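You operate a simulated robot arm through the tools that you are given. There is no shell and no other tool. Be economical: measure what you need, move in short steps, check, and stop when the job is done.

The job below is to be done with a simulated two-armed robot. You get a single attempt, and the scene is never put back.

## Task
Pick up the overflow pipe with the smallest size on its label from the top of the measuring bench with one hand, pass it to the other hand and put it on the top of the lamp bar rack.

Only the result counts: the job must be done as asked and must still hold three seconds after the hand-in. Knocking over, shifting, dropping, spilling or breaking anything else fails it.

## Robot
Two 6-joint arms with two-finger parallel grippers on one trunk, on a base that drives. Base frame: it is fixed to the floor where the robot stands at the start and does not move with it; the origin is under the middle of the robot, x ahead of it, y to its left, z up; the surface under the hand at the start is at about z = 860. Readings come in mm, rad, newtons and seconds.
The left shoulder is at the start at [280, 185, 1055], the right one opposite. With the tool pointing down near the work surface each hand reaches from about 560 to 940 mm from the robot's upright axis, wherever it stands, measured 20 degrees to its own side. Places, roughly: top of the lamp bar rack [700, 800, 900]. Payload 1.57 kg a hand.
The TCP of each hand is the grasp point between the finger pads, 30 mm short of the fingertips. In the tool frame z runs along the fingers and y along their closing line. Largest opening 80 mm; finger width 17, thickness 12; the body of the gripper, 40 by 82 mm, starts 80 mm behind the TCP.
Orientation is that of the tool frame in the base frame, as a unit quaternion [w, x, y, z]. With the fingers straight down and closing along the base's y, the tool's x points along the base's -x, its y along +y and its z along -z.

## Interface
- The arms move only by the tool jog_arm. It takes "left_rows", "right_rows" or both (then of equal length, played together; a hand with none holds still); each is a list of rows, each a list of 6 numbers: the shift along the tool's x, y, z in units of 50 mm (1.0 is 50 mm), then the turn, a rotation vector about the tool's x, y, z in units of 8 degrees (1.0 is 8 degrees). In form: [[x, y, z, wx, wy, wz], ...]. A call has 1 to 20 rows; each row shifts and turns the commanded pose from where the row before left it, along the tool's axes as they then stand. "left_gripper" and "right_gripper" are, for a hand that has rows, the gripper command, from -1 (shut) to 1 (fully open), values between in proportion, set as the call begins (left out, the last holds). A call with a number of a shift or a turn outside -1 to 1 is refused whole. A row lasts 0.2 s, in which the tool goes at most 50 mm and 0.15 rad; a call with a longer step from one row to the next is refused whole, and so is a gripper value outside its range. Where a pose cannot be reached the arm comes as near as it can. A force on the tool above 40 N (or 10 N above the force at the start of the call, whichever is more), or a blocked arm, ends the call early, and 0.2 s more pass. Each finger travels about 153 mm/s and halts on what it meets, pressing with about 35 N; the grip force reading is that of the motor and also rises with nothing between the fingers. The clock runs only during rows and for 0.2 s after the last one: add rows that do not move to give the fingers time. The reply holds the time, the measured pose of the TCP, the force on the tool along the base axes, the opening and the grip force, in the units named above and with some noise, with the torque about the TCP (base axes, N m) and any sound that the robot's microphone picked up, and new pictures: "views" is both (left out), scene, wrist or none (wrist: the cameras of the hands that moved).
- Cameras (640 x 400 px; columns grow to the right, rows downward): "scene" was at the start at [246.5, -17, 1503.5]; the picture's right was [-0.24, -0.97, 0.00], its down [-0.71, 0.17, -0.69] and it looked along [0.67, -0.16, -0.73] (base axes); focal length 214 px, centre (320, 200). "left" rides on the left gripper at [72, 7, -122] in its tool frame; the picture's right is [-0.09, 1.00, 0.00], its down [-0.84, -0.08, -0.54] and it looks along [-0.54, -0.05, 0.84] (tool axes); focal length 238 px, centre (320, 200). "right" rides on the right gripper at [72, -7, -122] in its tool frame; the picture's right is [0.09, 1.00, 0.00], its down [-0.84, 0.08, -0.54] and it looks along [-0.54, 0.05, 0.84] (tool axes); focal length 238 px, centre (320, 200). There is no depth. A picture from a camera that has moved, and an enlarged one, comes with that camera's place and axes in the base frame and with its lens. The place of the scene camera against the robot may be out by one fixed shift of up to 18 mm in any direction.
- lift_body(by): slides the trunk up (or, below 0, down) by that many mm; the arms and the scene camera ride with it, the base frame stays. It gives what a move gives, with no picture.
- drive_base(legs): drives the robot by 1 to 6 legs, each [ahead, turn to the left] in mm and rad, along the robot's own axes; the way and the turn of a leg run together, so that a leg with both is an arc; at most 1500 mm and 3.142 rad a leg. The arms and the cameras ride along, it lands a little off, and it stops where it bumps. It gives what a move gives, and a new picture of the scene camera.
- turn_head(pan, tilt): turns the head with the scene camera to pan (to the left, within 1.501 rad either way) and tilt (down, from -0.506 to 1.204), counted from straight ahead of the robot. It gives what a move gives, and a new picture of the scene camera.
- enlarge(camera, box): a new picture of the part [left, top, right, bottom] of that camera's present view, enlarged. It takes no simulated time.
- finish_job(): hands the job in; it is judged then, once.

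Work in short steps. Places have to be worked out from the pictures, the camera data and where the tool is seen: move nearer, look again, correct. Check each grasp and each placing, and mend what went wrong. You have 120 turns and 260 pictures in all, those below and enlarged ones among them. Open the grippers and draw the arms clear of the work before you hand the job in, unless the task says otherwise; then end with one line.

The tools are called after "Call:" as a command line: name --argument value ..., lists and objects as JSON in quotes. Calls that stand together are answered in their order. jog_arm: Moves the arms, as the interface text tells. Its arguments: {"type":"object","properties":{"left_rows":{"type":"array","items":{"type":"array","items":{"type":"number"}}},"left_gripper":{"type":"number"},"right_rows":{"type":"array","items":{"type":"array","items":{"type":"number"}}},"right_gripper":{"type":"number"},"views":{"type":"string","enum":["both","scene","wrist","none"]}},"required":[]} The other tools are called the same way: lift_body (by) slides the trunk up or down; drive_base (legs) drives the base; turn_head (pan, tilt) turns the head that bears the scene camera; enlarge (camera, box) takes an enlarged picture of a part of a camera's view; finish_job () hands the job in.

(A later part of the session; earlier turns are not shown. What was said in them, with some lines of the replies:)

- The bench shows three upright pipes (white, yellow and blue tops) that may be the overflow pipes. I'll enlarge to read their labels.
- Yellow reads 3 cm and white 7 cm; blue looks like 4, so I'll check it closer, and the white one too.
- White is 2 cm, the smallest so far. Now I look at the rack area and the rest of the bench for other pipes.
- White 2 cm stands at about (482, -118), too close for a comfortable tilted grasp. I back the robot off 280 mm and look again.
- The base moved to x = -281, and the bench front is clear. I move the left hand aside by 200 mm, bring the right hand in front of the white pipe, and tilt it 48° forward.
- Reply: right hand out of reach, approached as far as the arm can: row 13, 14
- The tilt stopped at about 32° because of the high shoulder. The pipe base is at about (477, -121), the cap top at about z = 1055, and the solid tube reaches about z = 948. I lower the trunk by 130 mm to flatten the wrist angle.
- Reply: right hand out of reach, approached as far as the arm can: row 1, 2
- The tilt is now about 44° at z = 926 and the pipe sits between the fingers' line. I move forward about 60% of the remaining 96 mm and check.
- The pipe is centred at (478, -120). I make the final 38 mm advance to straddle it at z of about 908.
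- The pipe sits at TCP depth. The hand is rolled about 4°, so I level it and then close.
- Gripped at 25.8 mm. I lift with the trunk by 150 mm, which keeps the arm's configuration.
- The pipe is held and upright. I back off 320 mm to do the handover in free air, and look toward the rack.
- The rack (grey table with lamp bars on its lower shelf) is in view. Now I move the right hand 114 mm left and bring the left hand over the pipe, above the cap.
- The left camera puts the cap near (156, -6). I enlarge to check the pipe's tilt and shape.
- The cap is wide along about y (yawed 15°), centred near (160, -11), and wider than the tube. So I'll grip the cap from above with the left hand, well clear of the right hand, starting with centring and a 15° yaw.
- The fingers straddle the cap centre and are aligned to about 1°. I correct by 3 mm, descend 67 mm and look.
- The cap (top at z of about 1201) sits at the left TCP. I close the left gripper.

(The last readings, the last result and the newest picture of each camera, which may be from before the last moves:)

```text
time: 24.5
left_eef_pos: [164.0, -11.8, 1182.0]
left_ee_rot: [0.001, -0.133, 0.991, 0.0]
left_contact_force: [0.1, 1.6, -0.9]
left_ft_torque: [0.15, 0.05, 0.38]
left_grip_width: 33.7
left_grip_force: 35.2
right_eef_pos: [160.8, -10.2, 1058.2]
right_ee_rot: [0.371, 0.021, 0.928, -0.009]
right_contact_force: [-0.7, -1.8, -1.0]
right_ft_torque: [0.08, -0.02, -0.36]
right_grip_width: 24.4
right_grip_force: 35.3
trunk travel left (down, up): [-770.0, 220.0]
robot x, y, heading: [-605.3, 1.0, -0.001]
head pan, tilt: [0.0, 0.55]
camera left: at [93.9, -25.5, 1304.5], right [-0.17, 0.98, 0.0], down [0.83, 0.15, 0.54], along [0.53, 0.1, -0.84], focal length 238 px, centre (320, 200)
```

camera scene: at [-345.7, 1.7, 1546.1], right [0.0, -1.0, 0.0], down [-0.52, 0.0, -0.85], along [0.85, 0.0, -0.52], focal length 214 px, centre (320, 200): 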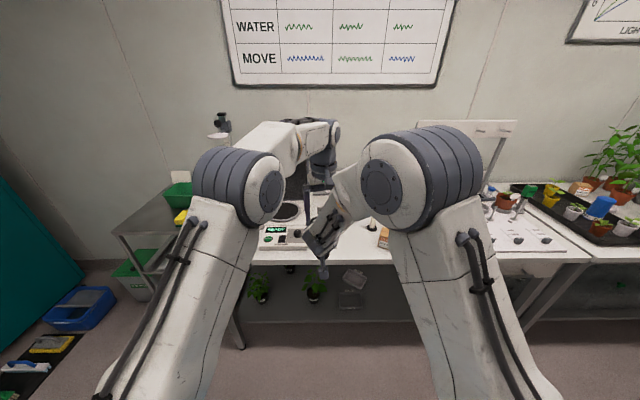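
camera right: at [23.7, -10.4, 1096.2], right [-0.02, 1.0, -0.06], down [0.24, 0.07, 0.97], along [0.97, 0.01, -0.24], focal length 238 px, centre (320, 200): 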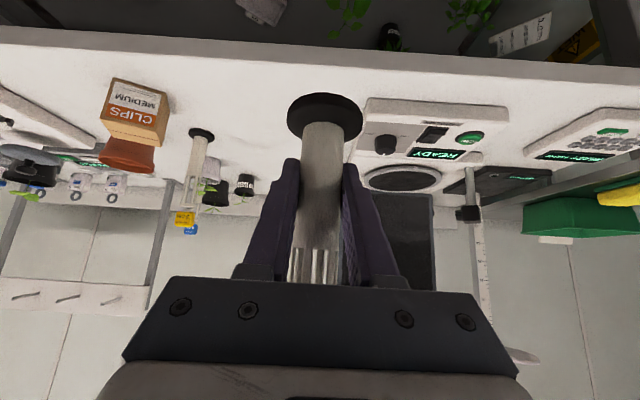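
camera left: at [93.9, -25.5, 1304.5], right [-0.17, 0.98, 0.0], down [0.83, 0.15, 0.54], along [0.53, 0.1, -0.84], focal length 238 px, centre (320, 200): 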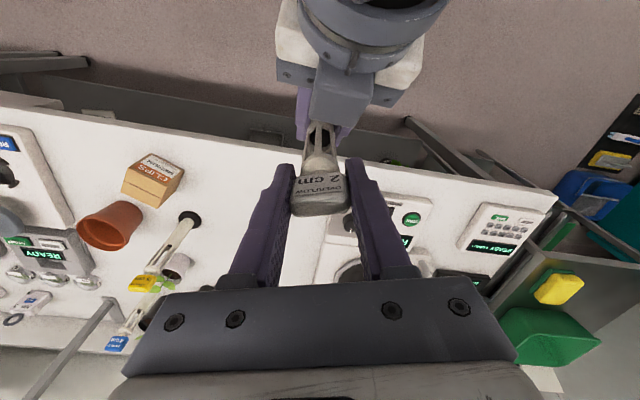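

The left hand holds the cap (33.7 mm, 35 N). I release the right hand and retreat it along its tool axis.

Call:
jog_arm --right_rows '[[0, 0, 0, 0, 0, 0], [0, 0, 0, 0, 0, 0], [0, 0, 0, 0, 0, 0]]' --right_gripper 1 --views "wrist"

Call:
jog_arm --right_rows '[[0, 0, -0.3, 0, 0, 0], [0.3, 0, -0.3, 0, 0, 0], [0.3, 0, -0.3, 0, 0, 0], [0.3, 0, -0.3, 0, 0, 0]]'

```text
time: 25.3
left_eef_pos: [163.3, -11.8, 1181.4]
left_ee_rot: [0.0, -0.134, 0.991, 0.0]
left_contact_force: [0.1, 0.0, -0.4]
left_ft_torque: [-0.02, 0.02, 0.0]
left_grip_width: 33.1
left_grip_force: 35.0
right_eef_pos: [159.5, -9.8, 1057.2]
right_ee_rot: [0.37, 0.02, 0.929, -0.008]
right_contact_force: [0.3, 0.6, 0.3]
right_ft_torque: [0.01, 0.0, -0.02]
right_grip_width: 79.9
right_grip_force: 0.0
trunk travel left (down, up): [-770.0, 220.0]
robot x, y, heading: [-603.5, 2.2, -0.004]
head pan, tilt: [0.0, 0.55]
camera right: at [24.0, -10.7, 1096.4], right [-0.02, 1.0, -0.06], down [0.24, 0.07, 0.97], along [0.97, 0.01, -0.24], focal length 238 px, centre (320, 200)
```

right: 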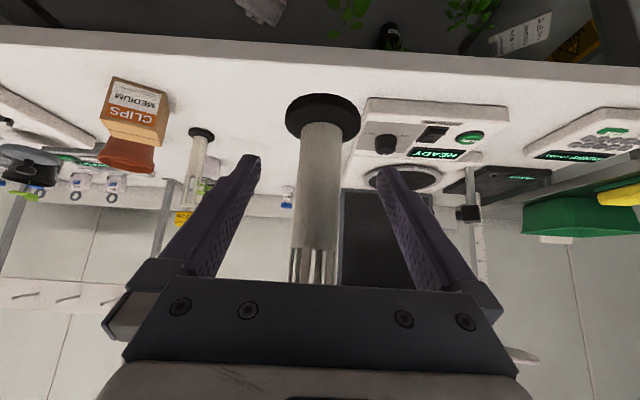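

```text
time: 26.3
left_eef_pos: [163.9, -12.0, 1183.6]
left_ee_rot: [-0.001, -0.134, 0.991, 0.0]
left_contact_force: [-0.2, -0.5, 0.7]
left_ft_torque: [0.0, 0.01, 0.0]
left_grip_width: 33.4
left_grip_force: 34.9
right_eef_pos: [87.3, -6.2, 1071.3]
right_ee_rot: [0.37, 0.021, 0.929, -0.008]
right_contact_force: [-1.0, -0.6, 0.7]
right_ft_torque: [-0.04, 0.03, 0.0]
right_grip_width: 79.9
right_grip_force: 0.1
trunk travel left (down, up): [-770.0, 220.0]
robot x, y, heading: [-607.0, -1.3, -0.001]
head pan, tilt: [0.0, 0.55]
camera scene: at [-345.5, 1.7, 1546.1], right [0.0, -1.0, 0.0], down [-0.52, 0.0, -0.85], along [0.85, 0.0, -0.52], focal length 214 px, centre (320, 200)
camera right: at [-49.3, -7.3, 1110.6], right [-0.02, 1.0, -0.06], down [0.24, 0.07, 0.97], along [0.97, 0.01, -0.24], focal length 238 px, centre (320, 200)
```

scene: 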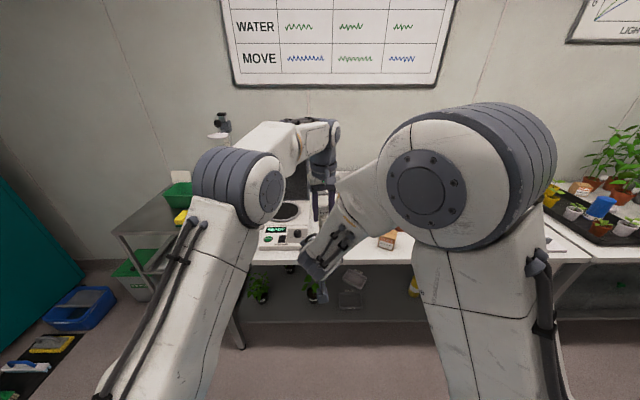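
right: 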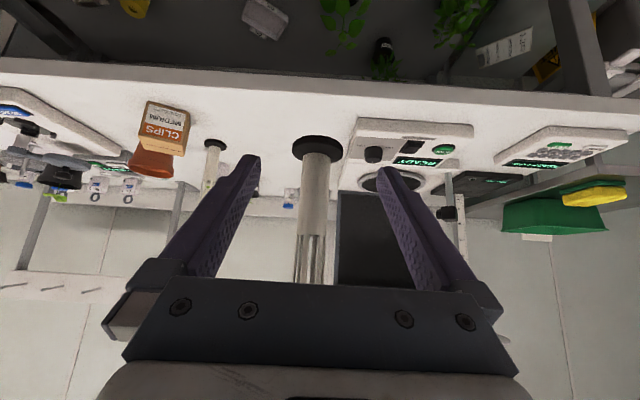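

The pipe hangs firmly from the left hand. I swing the right hand aside and level it.

Call:
jog_arm --right_rows '[[0.2, -0.6, -0.3, 0, 0, 0], [0.2, -0.8, -0.3, 0, 0, 0], [0, -0.9, 0, 0, 0, 0], [0, -0.9, 0, 0, 0, 0], [0, -0.9, 0, 0, 0, 0], [0, -0.9, 0, 0, 1, 0], [0, 0, 0, 0, 1, 0], [0, 0, 0, 0, 1, 0], [0, 0, 0, 0, 1, 0], [0, 0, 0, 0, 1, 0]]' --views "scene"

Call:
drive_base --legs '[[0, 1.57], [604, 0], [0, -1.57]]'

```text
time: 28.5
left_eef_pos: [162.3, -12.7, 1183.4]
left_ee_rot: [-0.001, -0.133, 0.991, 0.0]
left_contact_force: [0.3, -0.7, 0.0]
left_ft_torque: [-0.02, -0.01, -0.02]
left_grip_width: 33.5
left_grip_force: 35.1
right_eef_pos: [71.7, -217.6, 1084.3]
right_ee_rot: [0.289, 0.039, 0.955, -0.064]
right_contact_force: [-0.2, 0.6, -0.5]
right_ft_torque: [0.0, -0.02, 0.0]
right_grip_width: 80.1
right_grip_force: 0.2
right hand out of reach, approached as far as the arm can: row 3, 4, 5, 6, 7, 8, 9, 10
trunk travel left (down, up): [-770.0, 220.0]
robot x, y, heading: [-602.3, -1.9, -0.004]
head pan, tilt: [0.0, 0.55]
camera scene: at [-345.7, 1.7, 1546.1], right [0.0, -1.0, 0.0], down [-0.52, 0.0, -0.85], along [0.85, 0.0, -0.52], focal length 214 px, centre (320, 200)
```

scene: 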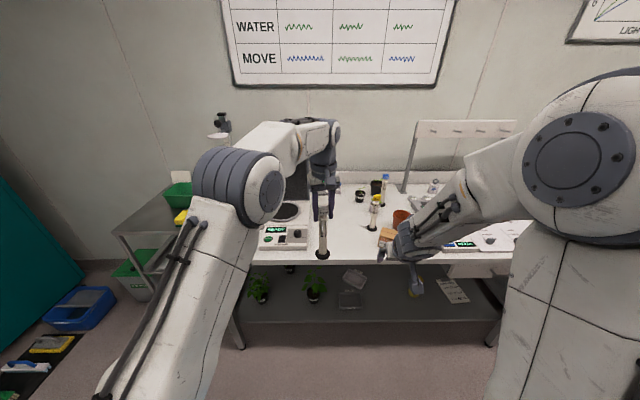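

```text
time: 39.6
left_eef_pos: [165.5, 598.0, 1183.3]
left_ee_rot: [0.0, -0.136, 0.991, 0.0]
left_contact_force: [0.2, -0.2, -0.4]
left_ft_torque: [0.0, 0.0, -0.03]
left_grip_width: 33.7
left_grip_force: 35.3
right_eef_pos: [74.2, 392.1, 1084.0]
right_ee_rot: [0.289, 0.037, 0.955, -0.062]
right_contact_force: [0.5, 0.7, 0.4]
right_ft_torque: [0.0, 0.01, 0.0]
right_grip_width: 80.1
right_grip_force: 0.1
trunk travel left (down, up): [-770.0, 220.0]
robot x, y, heading: [-601.3, 611.7, -0.0]
head pan, tilt: [0.0, 0.55]
camera scene: at [-344.4, 608.8, 1546.1], right [0.0, -1.0, 0.0], down [-0.52, 0.0, -0.85], along [0.85, 0.0, -0.52], focal length 214 px, centre (320, 200)
```

scene: 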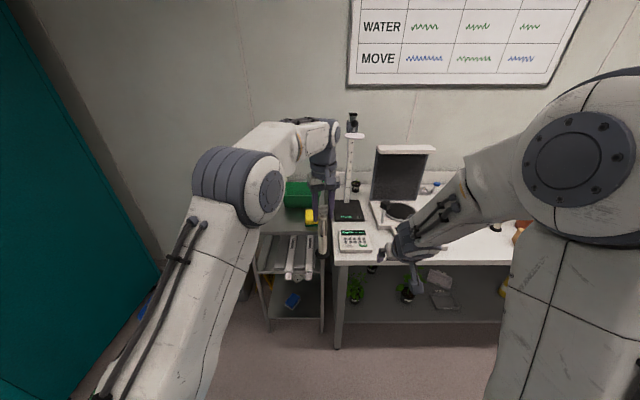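

The robot stands in front of the rack. I shift the left hand 255 mm left, over its column, to uncover the rack view.

Call:
jog_arm --left_rows '[[-0.226, 0.82, 0, 0, 0, 0], [-0.226, 0.82, 0, 0, 0, 0], [-0.226, 0.82, 0, 0, 0, 0], [-0.226, 0.82, 0, 0, 0, 0], [-0.226, 0.82, 0, 0, 0, 0], [-0.226, 0.82, 0, 0, 0, 0]]'

Call:
enlarge --camera "scene" --box '[180, 150, 380, 320]'

```text
time: 41.0
left_eef_pos: [165.1, 853.7, 1183.2]
left_ee_rot: [0.0, -0.135, 0.991, 0.0]
left_contact_force: [0.0, -0.4, 0.6]
left_ft_torque: [0.01, 0.0, -0.03]
left_grip_width: 33.4
left_grip_force: 35.4
right_eef_pos: [74.7, 393.1, 1082.8]
right_ee_rot: [0.289, 0.036, 0.955, -0.063]
right_contact_force: [-0.3, 0.1, 0.0]
right_ft_torque: [0.02, -0.03, 0.01]
right_grip_width: 80.0
right_grip_force: 0.1
trunk travel left (down, up): [-770.0, 220.0]
robot x, y, heading: [-599.4, 609.8, 0.002]
head pan, tilt: [0.0, 0.55]
camera scene: at [-344.4, 608.5, 1546.1], right [0.0, -1.0, 0.0], down [-0.52, 0.0, -0.85], along [0.85, 0.0, -0.52], focal length 214 px, centre (320, 200)
camera left: at [94.9, 839.1, 1305.3], right [-0.18, 0.98, 0.0], down [0.83, 0.15, 0.54], along [0.53, 0.1, -0.84], focal length 238 px, centre (320, 200)
```

scene: 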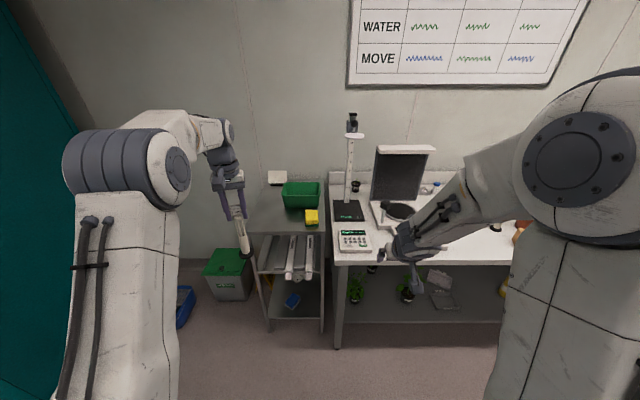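
left: 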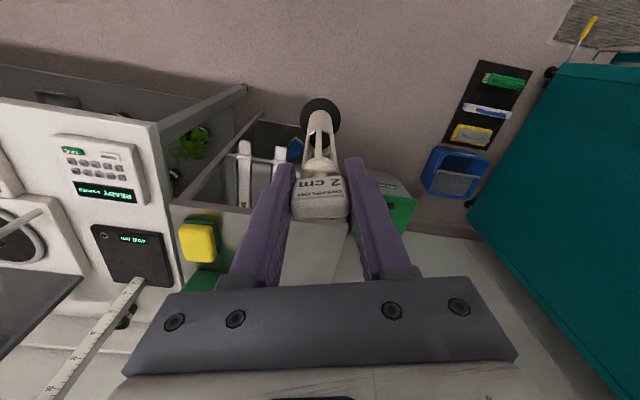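

```text
2.35 times, centred on (280, 235) of scene
camera zoom: at [-344.4, 608.5, 1546.1], right [0.0, -1.0, 0.0], down [-0.52, 0.0, -0.85], along [0.85, 0.0, -0.52], focal length 505 px, centre (414, 118)
```

zoom: 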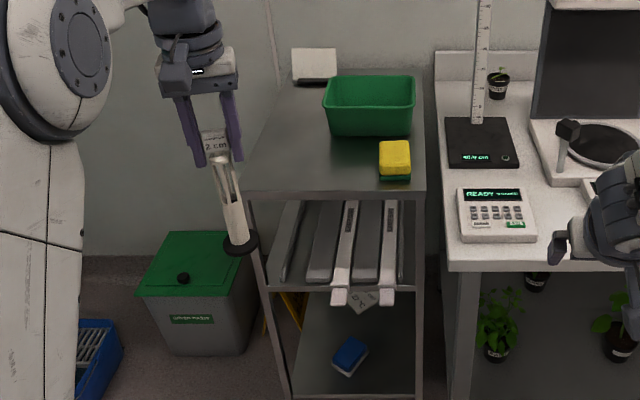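

The rack top is clear left of the sponge and bin, at about (515, 848), and the wrist camera puts the pipe base at (160, 853). I drive straight ahead 355 mm.

Call:
drive_base --legs '[[355, 0]]'

Call:
enlarge --camera "left" --box '[0, 0, 640, 400]'

Call:
enlarge --camera "scene" --box '[140, 150, 380, 320]'

```text
time: 43.3
left_eef_pos: [520.2, 853.3, 1183.7]
left_ee_rot: [0.0, -0.136, 0.991, 0.001]
left_contact_force: [0.1, -0.4, -1.1]
left_ft_torque: [0.01, 0.0, 0.0]
left_grip_width: 33.3
left_grip_force: 34.7
right_eef_pos: [431.6, 393.2, 1083.0]
right_ee_rot: [0.289, 0.037, 0.955, -0.062]
right_contact_force: [0.5, 0.9, 0.1]
right_ft_torque: [-0.02, 0.02, -0.01]
right_grip_width: 79.9
right_grip_force: 0.1
trunk travel left (down, up): [-770.0, 220.0]
robot x, y, heading: [-243.9, 610.4, 0.004]
head pan, tilt: [0.0, 0.55]
camera scene: at [12.4, 609.2, 1546.1], right [0.0, -1.0, 0.0], down [-0.52, 0.0, -0.85], along [0.85, 0.0, -0.52], focal length 214 px, centre (320, 200)
```

scene: 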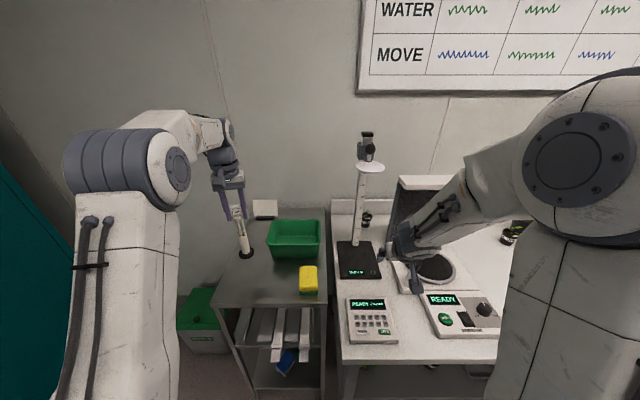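

```text
1.00 times, centred on (320, 200) of left (not enlarged: the box is as wide or as high as the picture)
camera zoom: at [451.9, 839.1, 1305.5], right [-0.18, 0.98, 0.0], down [0.83, 0.15, 0.54], along [0.53, 0.1, -0.84], focal length 238 px, centre (320, 200)
```

zoom: 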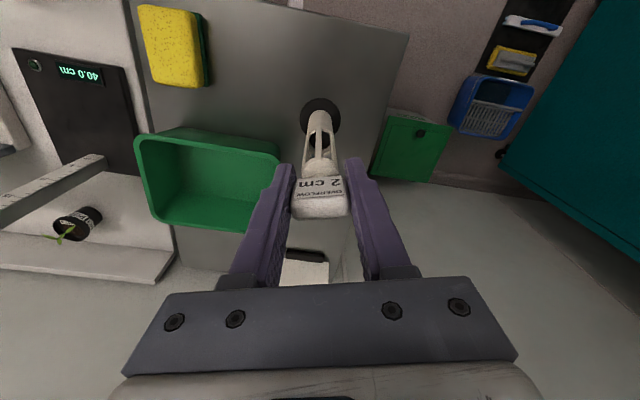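

```text
2.35 times, centred on (260, 235) of scene
camera zoom: at [12.4, 609.2, 1546.1], right [0.0, -1.0, 0.0], down [-0.52, 0.0, -0.85], along [0.85, 0.0, -0.52], focal length 505 px, centre (461, 118)
```

zoom: 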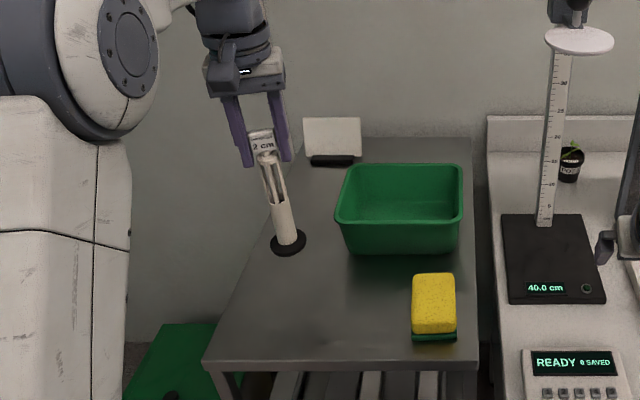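

The spot is about 108 mm from the left edge and clear of bin and sponge. The pipe base is about 110 mm above the top, so I descend 90 mm and look.

Call:
jog_arm --left_rows '[[0, 0, 0.3, 0, 0, 0], [0, 0, 0.3, 0, 0, 0], [0, 0, 0.3, 0, 0, 0], [0, 0, 0.3, 0, 0, 0], [0, 0, 0.3, 0, 0, 0], [0, 0, 0.2, 0, 0, 0], [0, 0, 0.1, 0, 0, 0]]'

Call:
enlarge --camera "scene" --box '[200, 190, 320, 300]'

```text
time: 44.9
left_eef_pos: [522.0, 852.4, 1092.8]
left_ee_rot: [0.0, -0.135, 0.991, 0.0]
left_contact_force: [1.0, 0.0, -0.2]
left_ft_torque: [0.0, -0.01, 0.04]
left_grip_width: 33.4
left_grip_force: 34.7
right_eef_pos: [431.9, 392.1, 1082.4]
right_ee_rot: [0.289, 0.036, 0.955, -0.062]
right_contact_force: [-0.5, -0.5, 1.0]
right_ft_torque: [0.03, 0.01, 0.0]
right_grip_width: 80.2
right_grip_force: 0.2
trunk travel left (down, up): [-770.0, 220.0]
robot x, y, heading: [-248.1, 605.4, -0.002]
head pan, tilt: [0.0, 0.55]
camera scene: at [12.7, 609.2, 1546.1], right [0.0, -1.0, 0.0], down [-0.52, 0.0, -0.85], along [0.85, 0.0, -0.52], focal length 214 px, centre (320, 200)
camera left: at [452.4, 838.6, 1215.3], right [-0.18, 0.98, 0.0], down [0.83, 0.15, 0.54], along [0.53, 0.1, -0.84], focal length 238 px, centre (320, 200)
```

scene: 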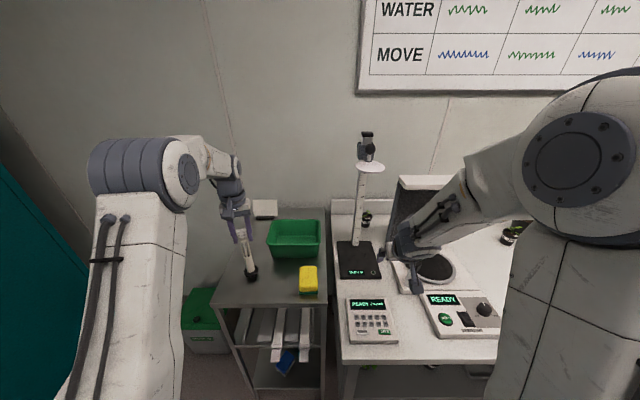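
left: 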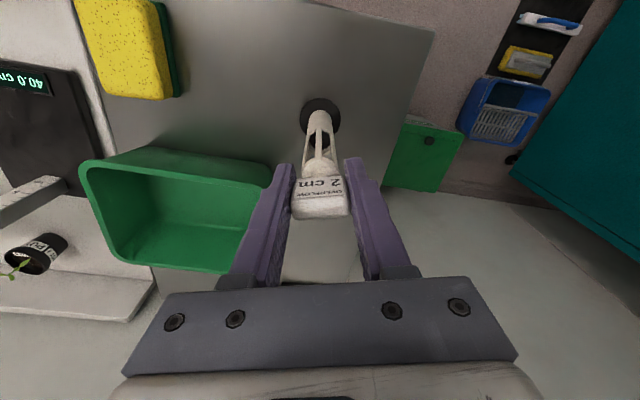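

```text
3.64 times, centred on (260, 245) of scene
camera zoom: at [12.7, 609.2, 1546.1], right [0.0, -1.0, 0.0], down [-0.52, 0.0, -0.85], along [0.85, 0.0, -0.52], focal length 780 px, centre (538, 36)
```

zoom: 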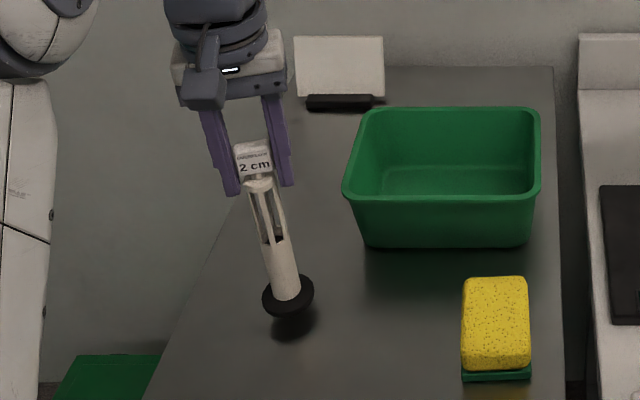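

The pipe is vertical, with a small gap and shadow under the base. I descend in 2 mm steps and watch the force.

Call:
jog_arm --left_rows '[[0, 0, 0.1, 0, 0, 0], [0, 0, 0.1, 0, 0, 0], [0, 0, 0.04, 0, 0, 0], [0, 0, 0.04, 0, 0, 0]]' --views "none"

Call:
enlarge --camera "scene" --box '[220, 220, 290, 300]'

```text
time: 45.9
left_eef_pos: [522.4, 853.3, 1078.2]
left_ee_rot: [0.001, -0.135, 0.991, 0.001]
left_contact_force: [0.3, -1.0, -0.1]
left_ft_torque: [0.01, -0.03, -0.01]
left_grip_width: 33.5
left_grip_force: 34.6
right_eef_pos: [432.0, 392.6, 1083.8]
right_ee_rot: [0.289, 0.036, 0.955, -0.063]
right_contact_force: [0.3, 0.4, -0.2]
right_ft_torque: [0.0, 0.01, 0.04]
right_grip_width: 80.0
right_grip_force: 0.1
trunk travel left (down, up): [-770.0, 220.0]
robot x, y, heading: [-247.9, 608.7, -0.002]
head pan, tilt: [0.0, 0.55]
```

```text
5.00 times, centred on (255, 260) of scene
camera zoom: at [12.7, 609.2, 1546.1], right [0.0, -1.0, 0.0], down [-0.52, 0.0, -0.85], along [0.85, 0.0, -0.52], focal length 1072 px, centre (645, -100)
```

zoom: 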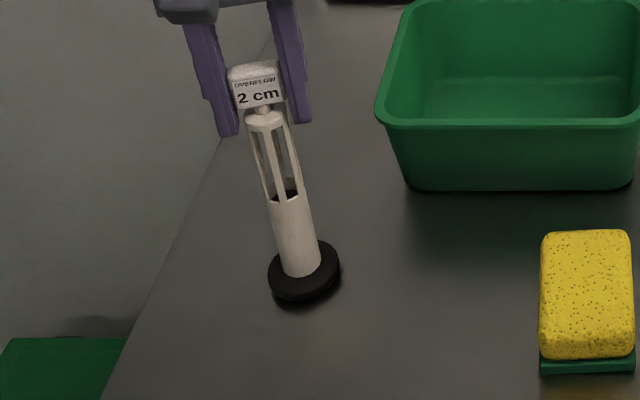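

A few millimetres remain, with no contact yet. I continue in 1 mm steps.

Call:
jog_arm --left_rows '[[0, 0, 0.03, 0, 0, 0], [0, 0, 0.03, 0, 0, 0], [0, 0, 0.02, 0, 0, 0]]' --views "none"

Call:
enlarge --camera "scene" --box '[220, 220, 290, 300]'

```text
time: 46.7
left_eef_pos: [521.3, 853.1, 1075.3]
left_ee_rot: [0.002, -0.136, 0.991, 0.0]
left_contact_force: [0.0, 0.9, 7.6]
left_ft_torque: [0.07, 0.17, -0.01]
left_grip_width: 33.5
left_grip_force: 34.9
right_eef_pos: [431.6, 392.6, 1083.9]
right_ee_rot: [0.289, 0.036, 0.955, -0.062]
right_contact_force: [-0.5, 0.2, 0.2]
right_ft_torque: [-0.04, -0.01, -0.03]
right_grip_width: 80.2
right_grip_force: 0.0
trunk travel left (down, up): [-770.0, 220.0]
robot x, y, heading: [-244.1, 603.7, 0.003]
head pan, tilt: [0.0, 0.55]
```

```text
5.00 times, centred on (255, 260) of scene
camera zoom: at [12.3, 609.1, 1546.3], right [0.0, -1.0, 0.0], down [-0.52, 0.0, -0.85], along [0.85, 0.0, -0.52], focal length 1072 px, centre (645, -100)
```

zoom: 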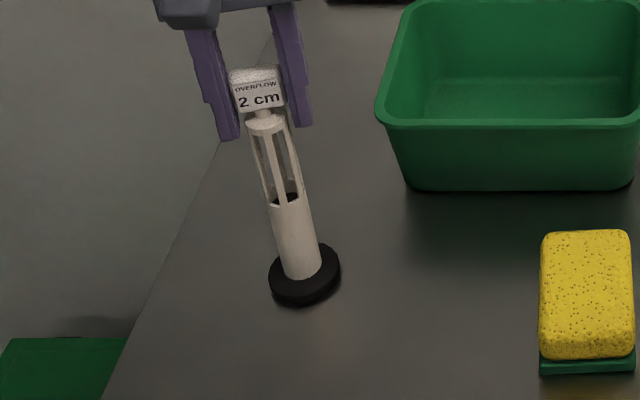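

Contact at 7.6 N: the base is on the rack. I open the left gripper gently in two stages.

Call:
jog_arm --left_rows '[[0, 0, -0.01, 0, 0, 0], [0, 0, 0, 0, 0, 0]]' --left_gripper 0.1 --views "none"

Call:
jog_arm --left_rows '[[0, 0, 0, 0, 0, 0], [0, 0, 0, 0, 0, 0], [0, 0, 0, 0, 0, 0]]' --left_gripper 1

```text
time: 47.3
left_eef_pos: [521.2, 853.5, 1074.2]
left_ee_rot: [0.0, -0.135, 0.991, 0.0]
left_contact_force: [-0.8, 0.4, 0.5]
left_ft_torque: [-0.02, 0.0, 0.01]
left_grip_width: 43.7
left_grip_force: 0.0
right_eef_pos: [432.4, 392.2, 1084.2]
right_ee_rot: [0.289, 0.036, 0.954, -0.062]
right_contact_force: [0.3, 0.2, 0.0]
right_ft_torque: [0.04, 0.02, -0.02]
right_grip_width: 79.9
right_grip_force: 0.0
trunk travel left (down, up): [-770.0, 220.0]
robot x, y, heading: [-245.9, 605.1, 0.005]
head pan, tilt: [0.0, 0.55]
```

```text
time: 48.1
left_eef_pos: [521.5, 853.0, 1075.0]
left_ee_rot: [0.0, -0.136, 0.991, 0.0]
left_contact_force: [0.5, -1.1, -0.1]
left_ft_torque: [-0.03, 0.03, 0.04]
left_grip_width: 80.2
left_grip_force: 0.0
right_eef_pos: [432.9, 392.0, 1083.0]
right_ee_rot: [0.289, 0.036, 0.955, -0.062]
right_contact_force: [-0.8, 0.0, 0.2]
right_ft_torque: [0.03, -0.01, -0.02]
right_grip_width: 80.0
right_grip_force: 0.1
trunk travel left (down, up): [-770.0, 220.0]
robot x, y, heading: [-246.7, 608.0, 0.01]
head pan, tilt: [0.0, 0.55]
camera scene: at [12.6, 609.2, 1546.1], right [0.0, -1.0, 0.0], down [-0.52, 0.0, -0.85], along [0.85, 0.0, -0.52], focal length 214 px, centre (320, 200)
camera left: at [451.6, 839.0, 1197.4], right [-0.18, 0.98, 0.0], down [0.83, 0.15, 0.54], along [0.53, 0.1, -0.84], focal length 238 px, centre (320, 200)
```

scene: 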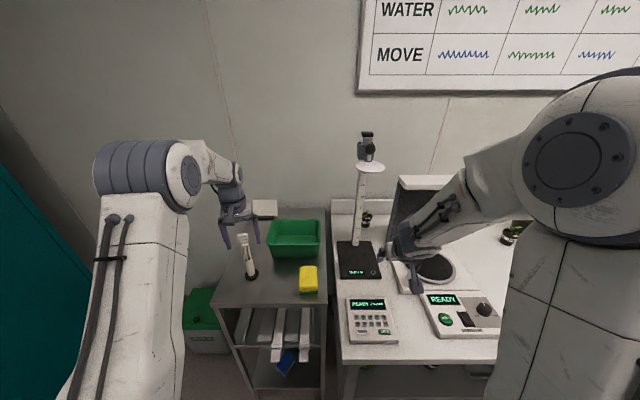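
left: 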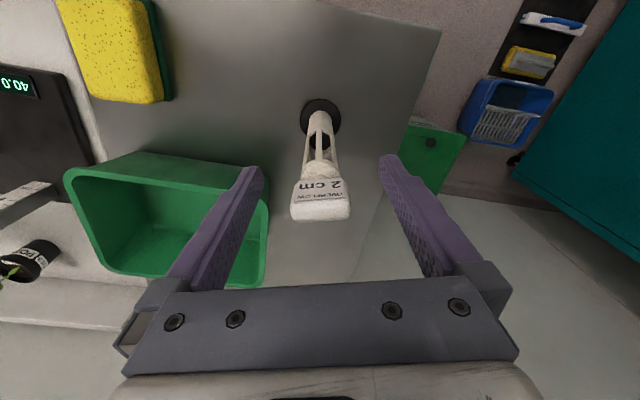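

The pipe stands upright on its own and the fingers are clear of it. I raise the left hand 150 mm straight up, then back the robot off.

Call:
jog_arm --left_rows '[[0, 0, -0.3, 0, 0, 0], [0, 0, -0.6, 0, 0, 0], [0, 0, -0.7, 0, 0, 0], [0, 0, -0.7, 0, 0, 0], [0, 0, -0.7, 0, 0, 0]]' --views "none"

Call:
drive_base --legs '[[-300, 0]]'

Call:
enlarge --camera "scene" --box '[200, 150, 360, 300]'

```text
time: 49.3
left_eef_pos: [522.6, 854.8, 1223.9]
left_ee_rot: [0.0, -0.136, 0.991, 0.0]
left_contact_force: [-0.2, 0.5, -0.3]
left_ft_torque: [-0.04, 0.0, 0.04]
left_grip_width: 79.8
left_grip_force: 0.0
right_eef_pos: [431.8, 392.1, 1084.8]
right_ee_rot: [0.289, 0.036, 0.955, -0.063]
right_contact_force: [-0.4, 0.1, 0.4]
right_ft_torque: [0.03, 0.01, -0.01]
right_grip_width: 80.2
right_grip_force: 0.1
trunk travel left (down, up): [-770.0, 220.0]
robot x, y, heading: [-246.7, 604.0, 0.001]
head pan, tilt: [0.0, 0.55]
```

```text
time: 51.3
left_eef_pos: [220.5, 856.2, 1224.2]
left_ee_rot: [0.0, -0.138, 0.99, 0.0]
left_contact_force: [0.1, -0.7, -1.1]
left_ft_torque: [0.0, -0.02, -0.03]
left_grip_width: 79.9
left_grip_force: 0.0
right_eef_pos: [131.2, 393.7, 1083.7]
right_ee_rot: [0.288, 0.034, 0.955, -0.061]
right_contact_force: [0.0, -0.4, -0.8]
right_ft_torque: [0.02, -0.02, -0.02]
right_grip_width: 80.1
right_grip_force: 0.0
trunk travel left (down, up): [-770.0, 220.0]
robot x, y, heading: [-545.9, 608.1, 0.009]
head pan, tilt: [0.0, 0.55]
camera scene: at [-288.1, 609.2, 1546.0], right [0.01, -1.0, 0.0], down [-0.52, 0.0, -0.85], along [0.85, 0.01, -0.52], focal length 214 px, centre (320, 200)
```

scene: 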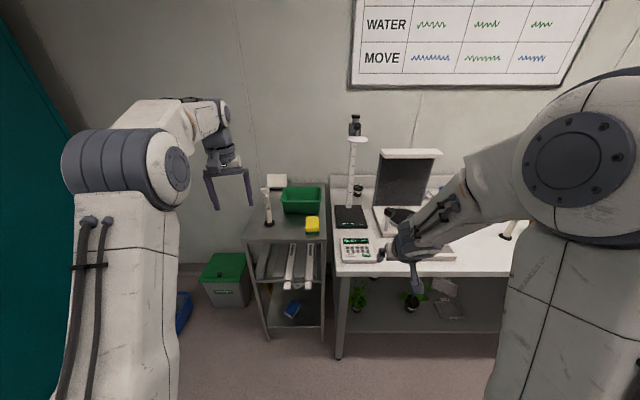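

```text
2.67 times, centred on (280, 225) of scene
camera zoom: at [-288.1, 609.2, 1546.0], right [0.01, -1.0, 0.0], down [-0.52, 0.0, -0.85], along [0.85, 0.01, -0.52], focal length 572 px, centre (427, 133)
```

zoom: 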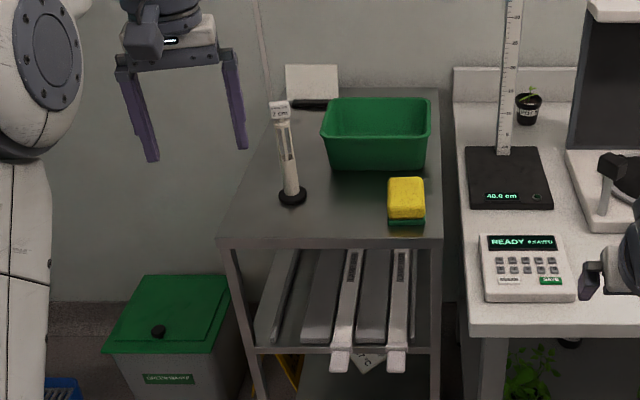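

The 2 cm pipe stands upright on the rack top, both grippers are open and both arms are clear. I hand the job in.

Call:
finish_job

```text
The job is handed in.
```

The 2 cm overflow pipe, the smallest of the three I found (2, 3 and 4 cm), was picked up with the right hand and passed to the left. It now stands upright on the lamp bar rack, and the job is handed in.
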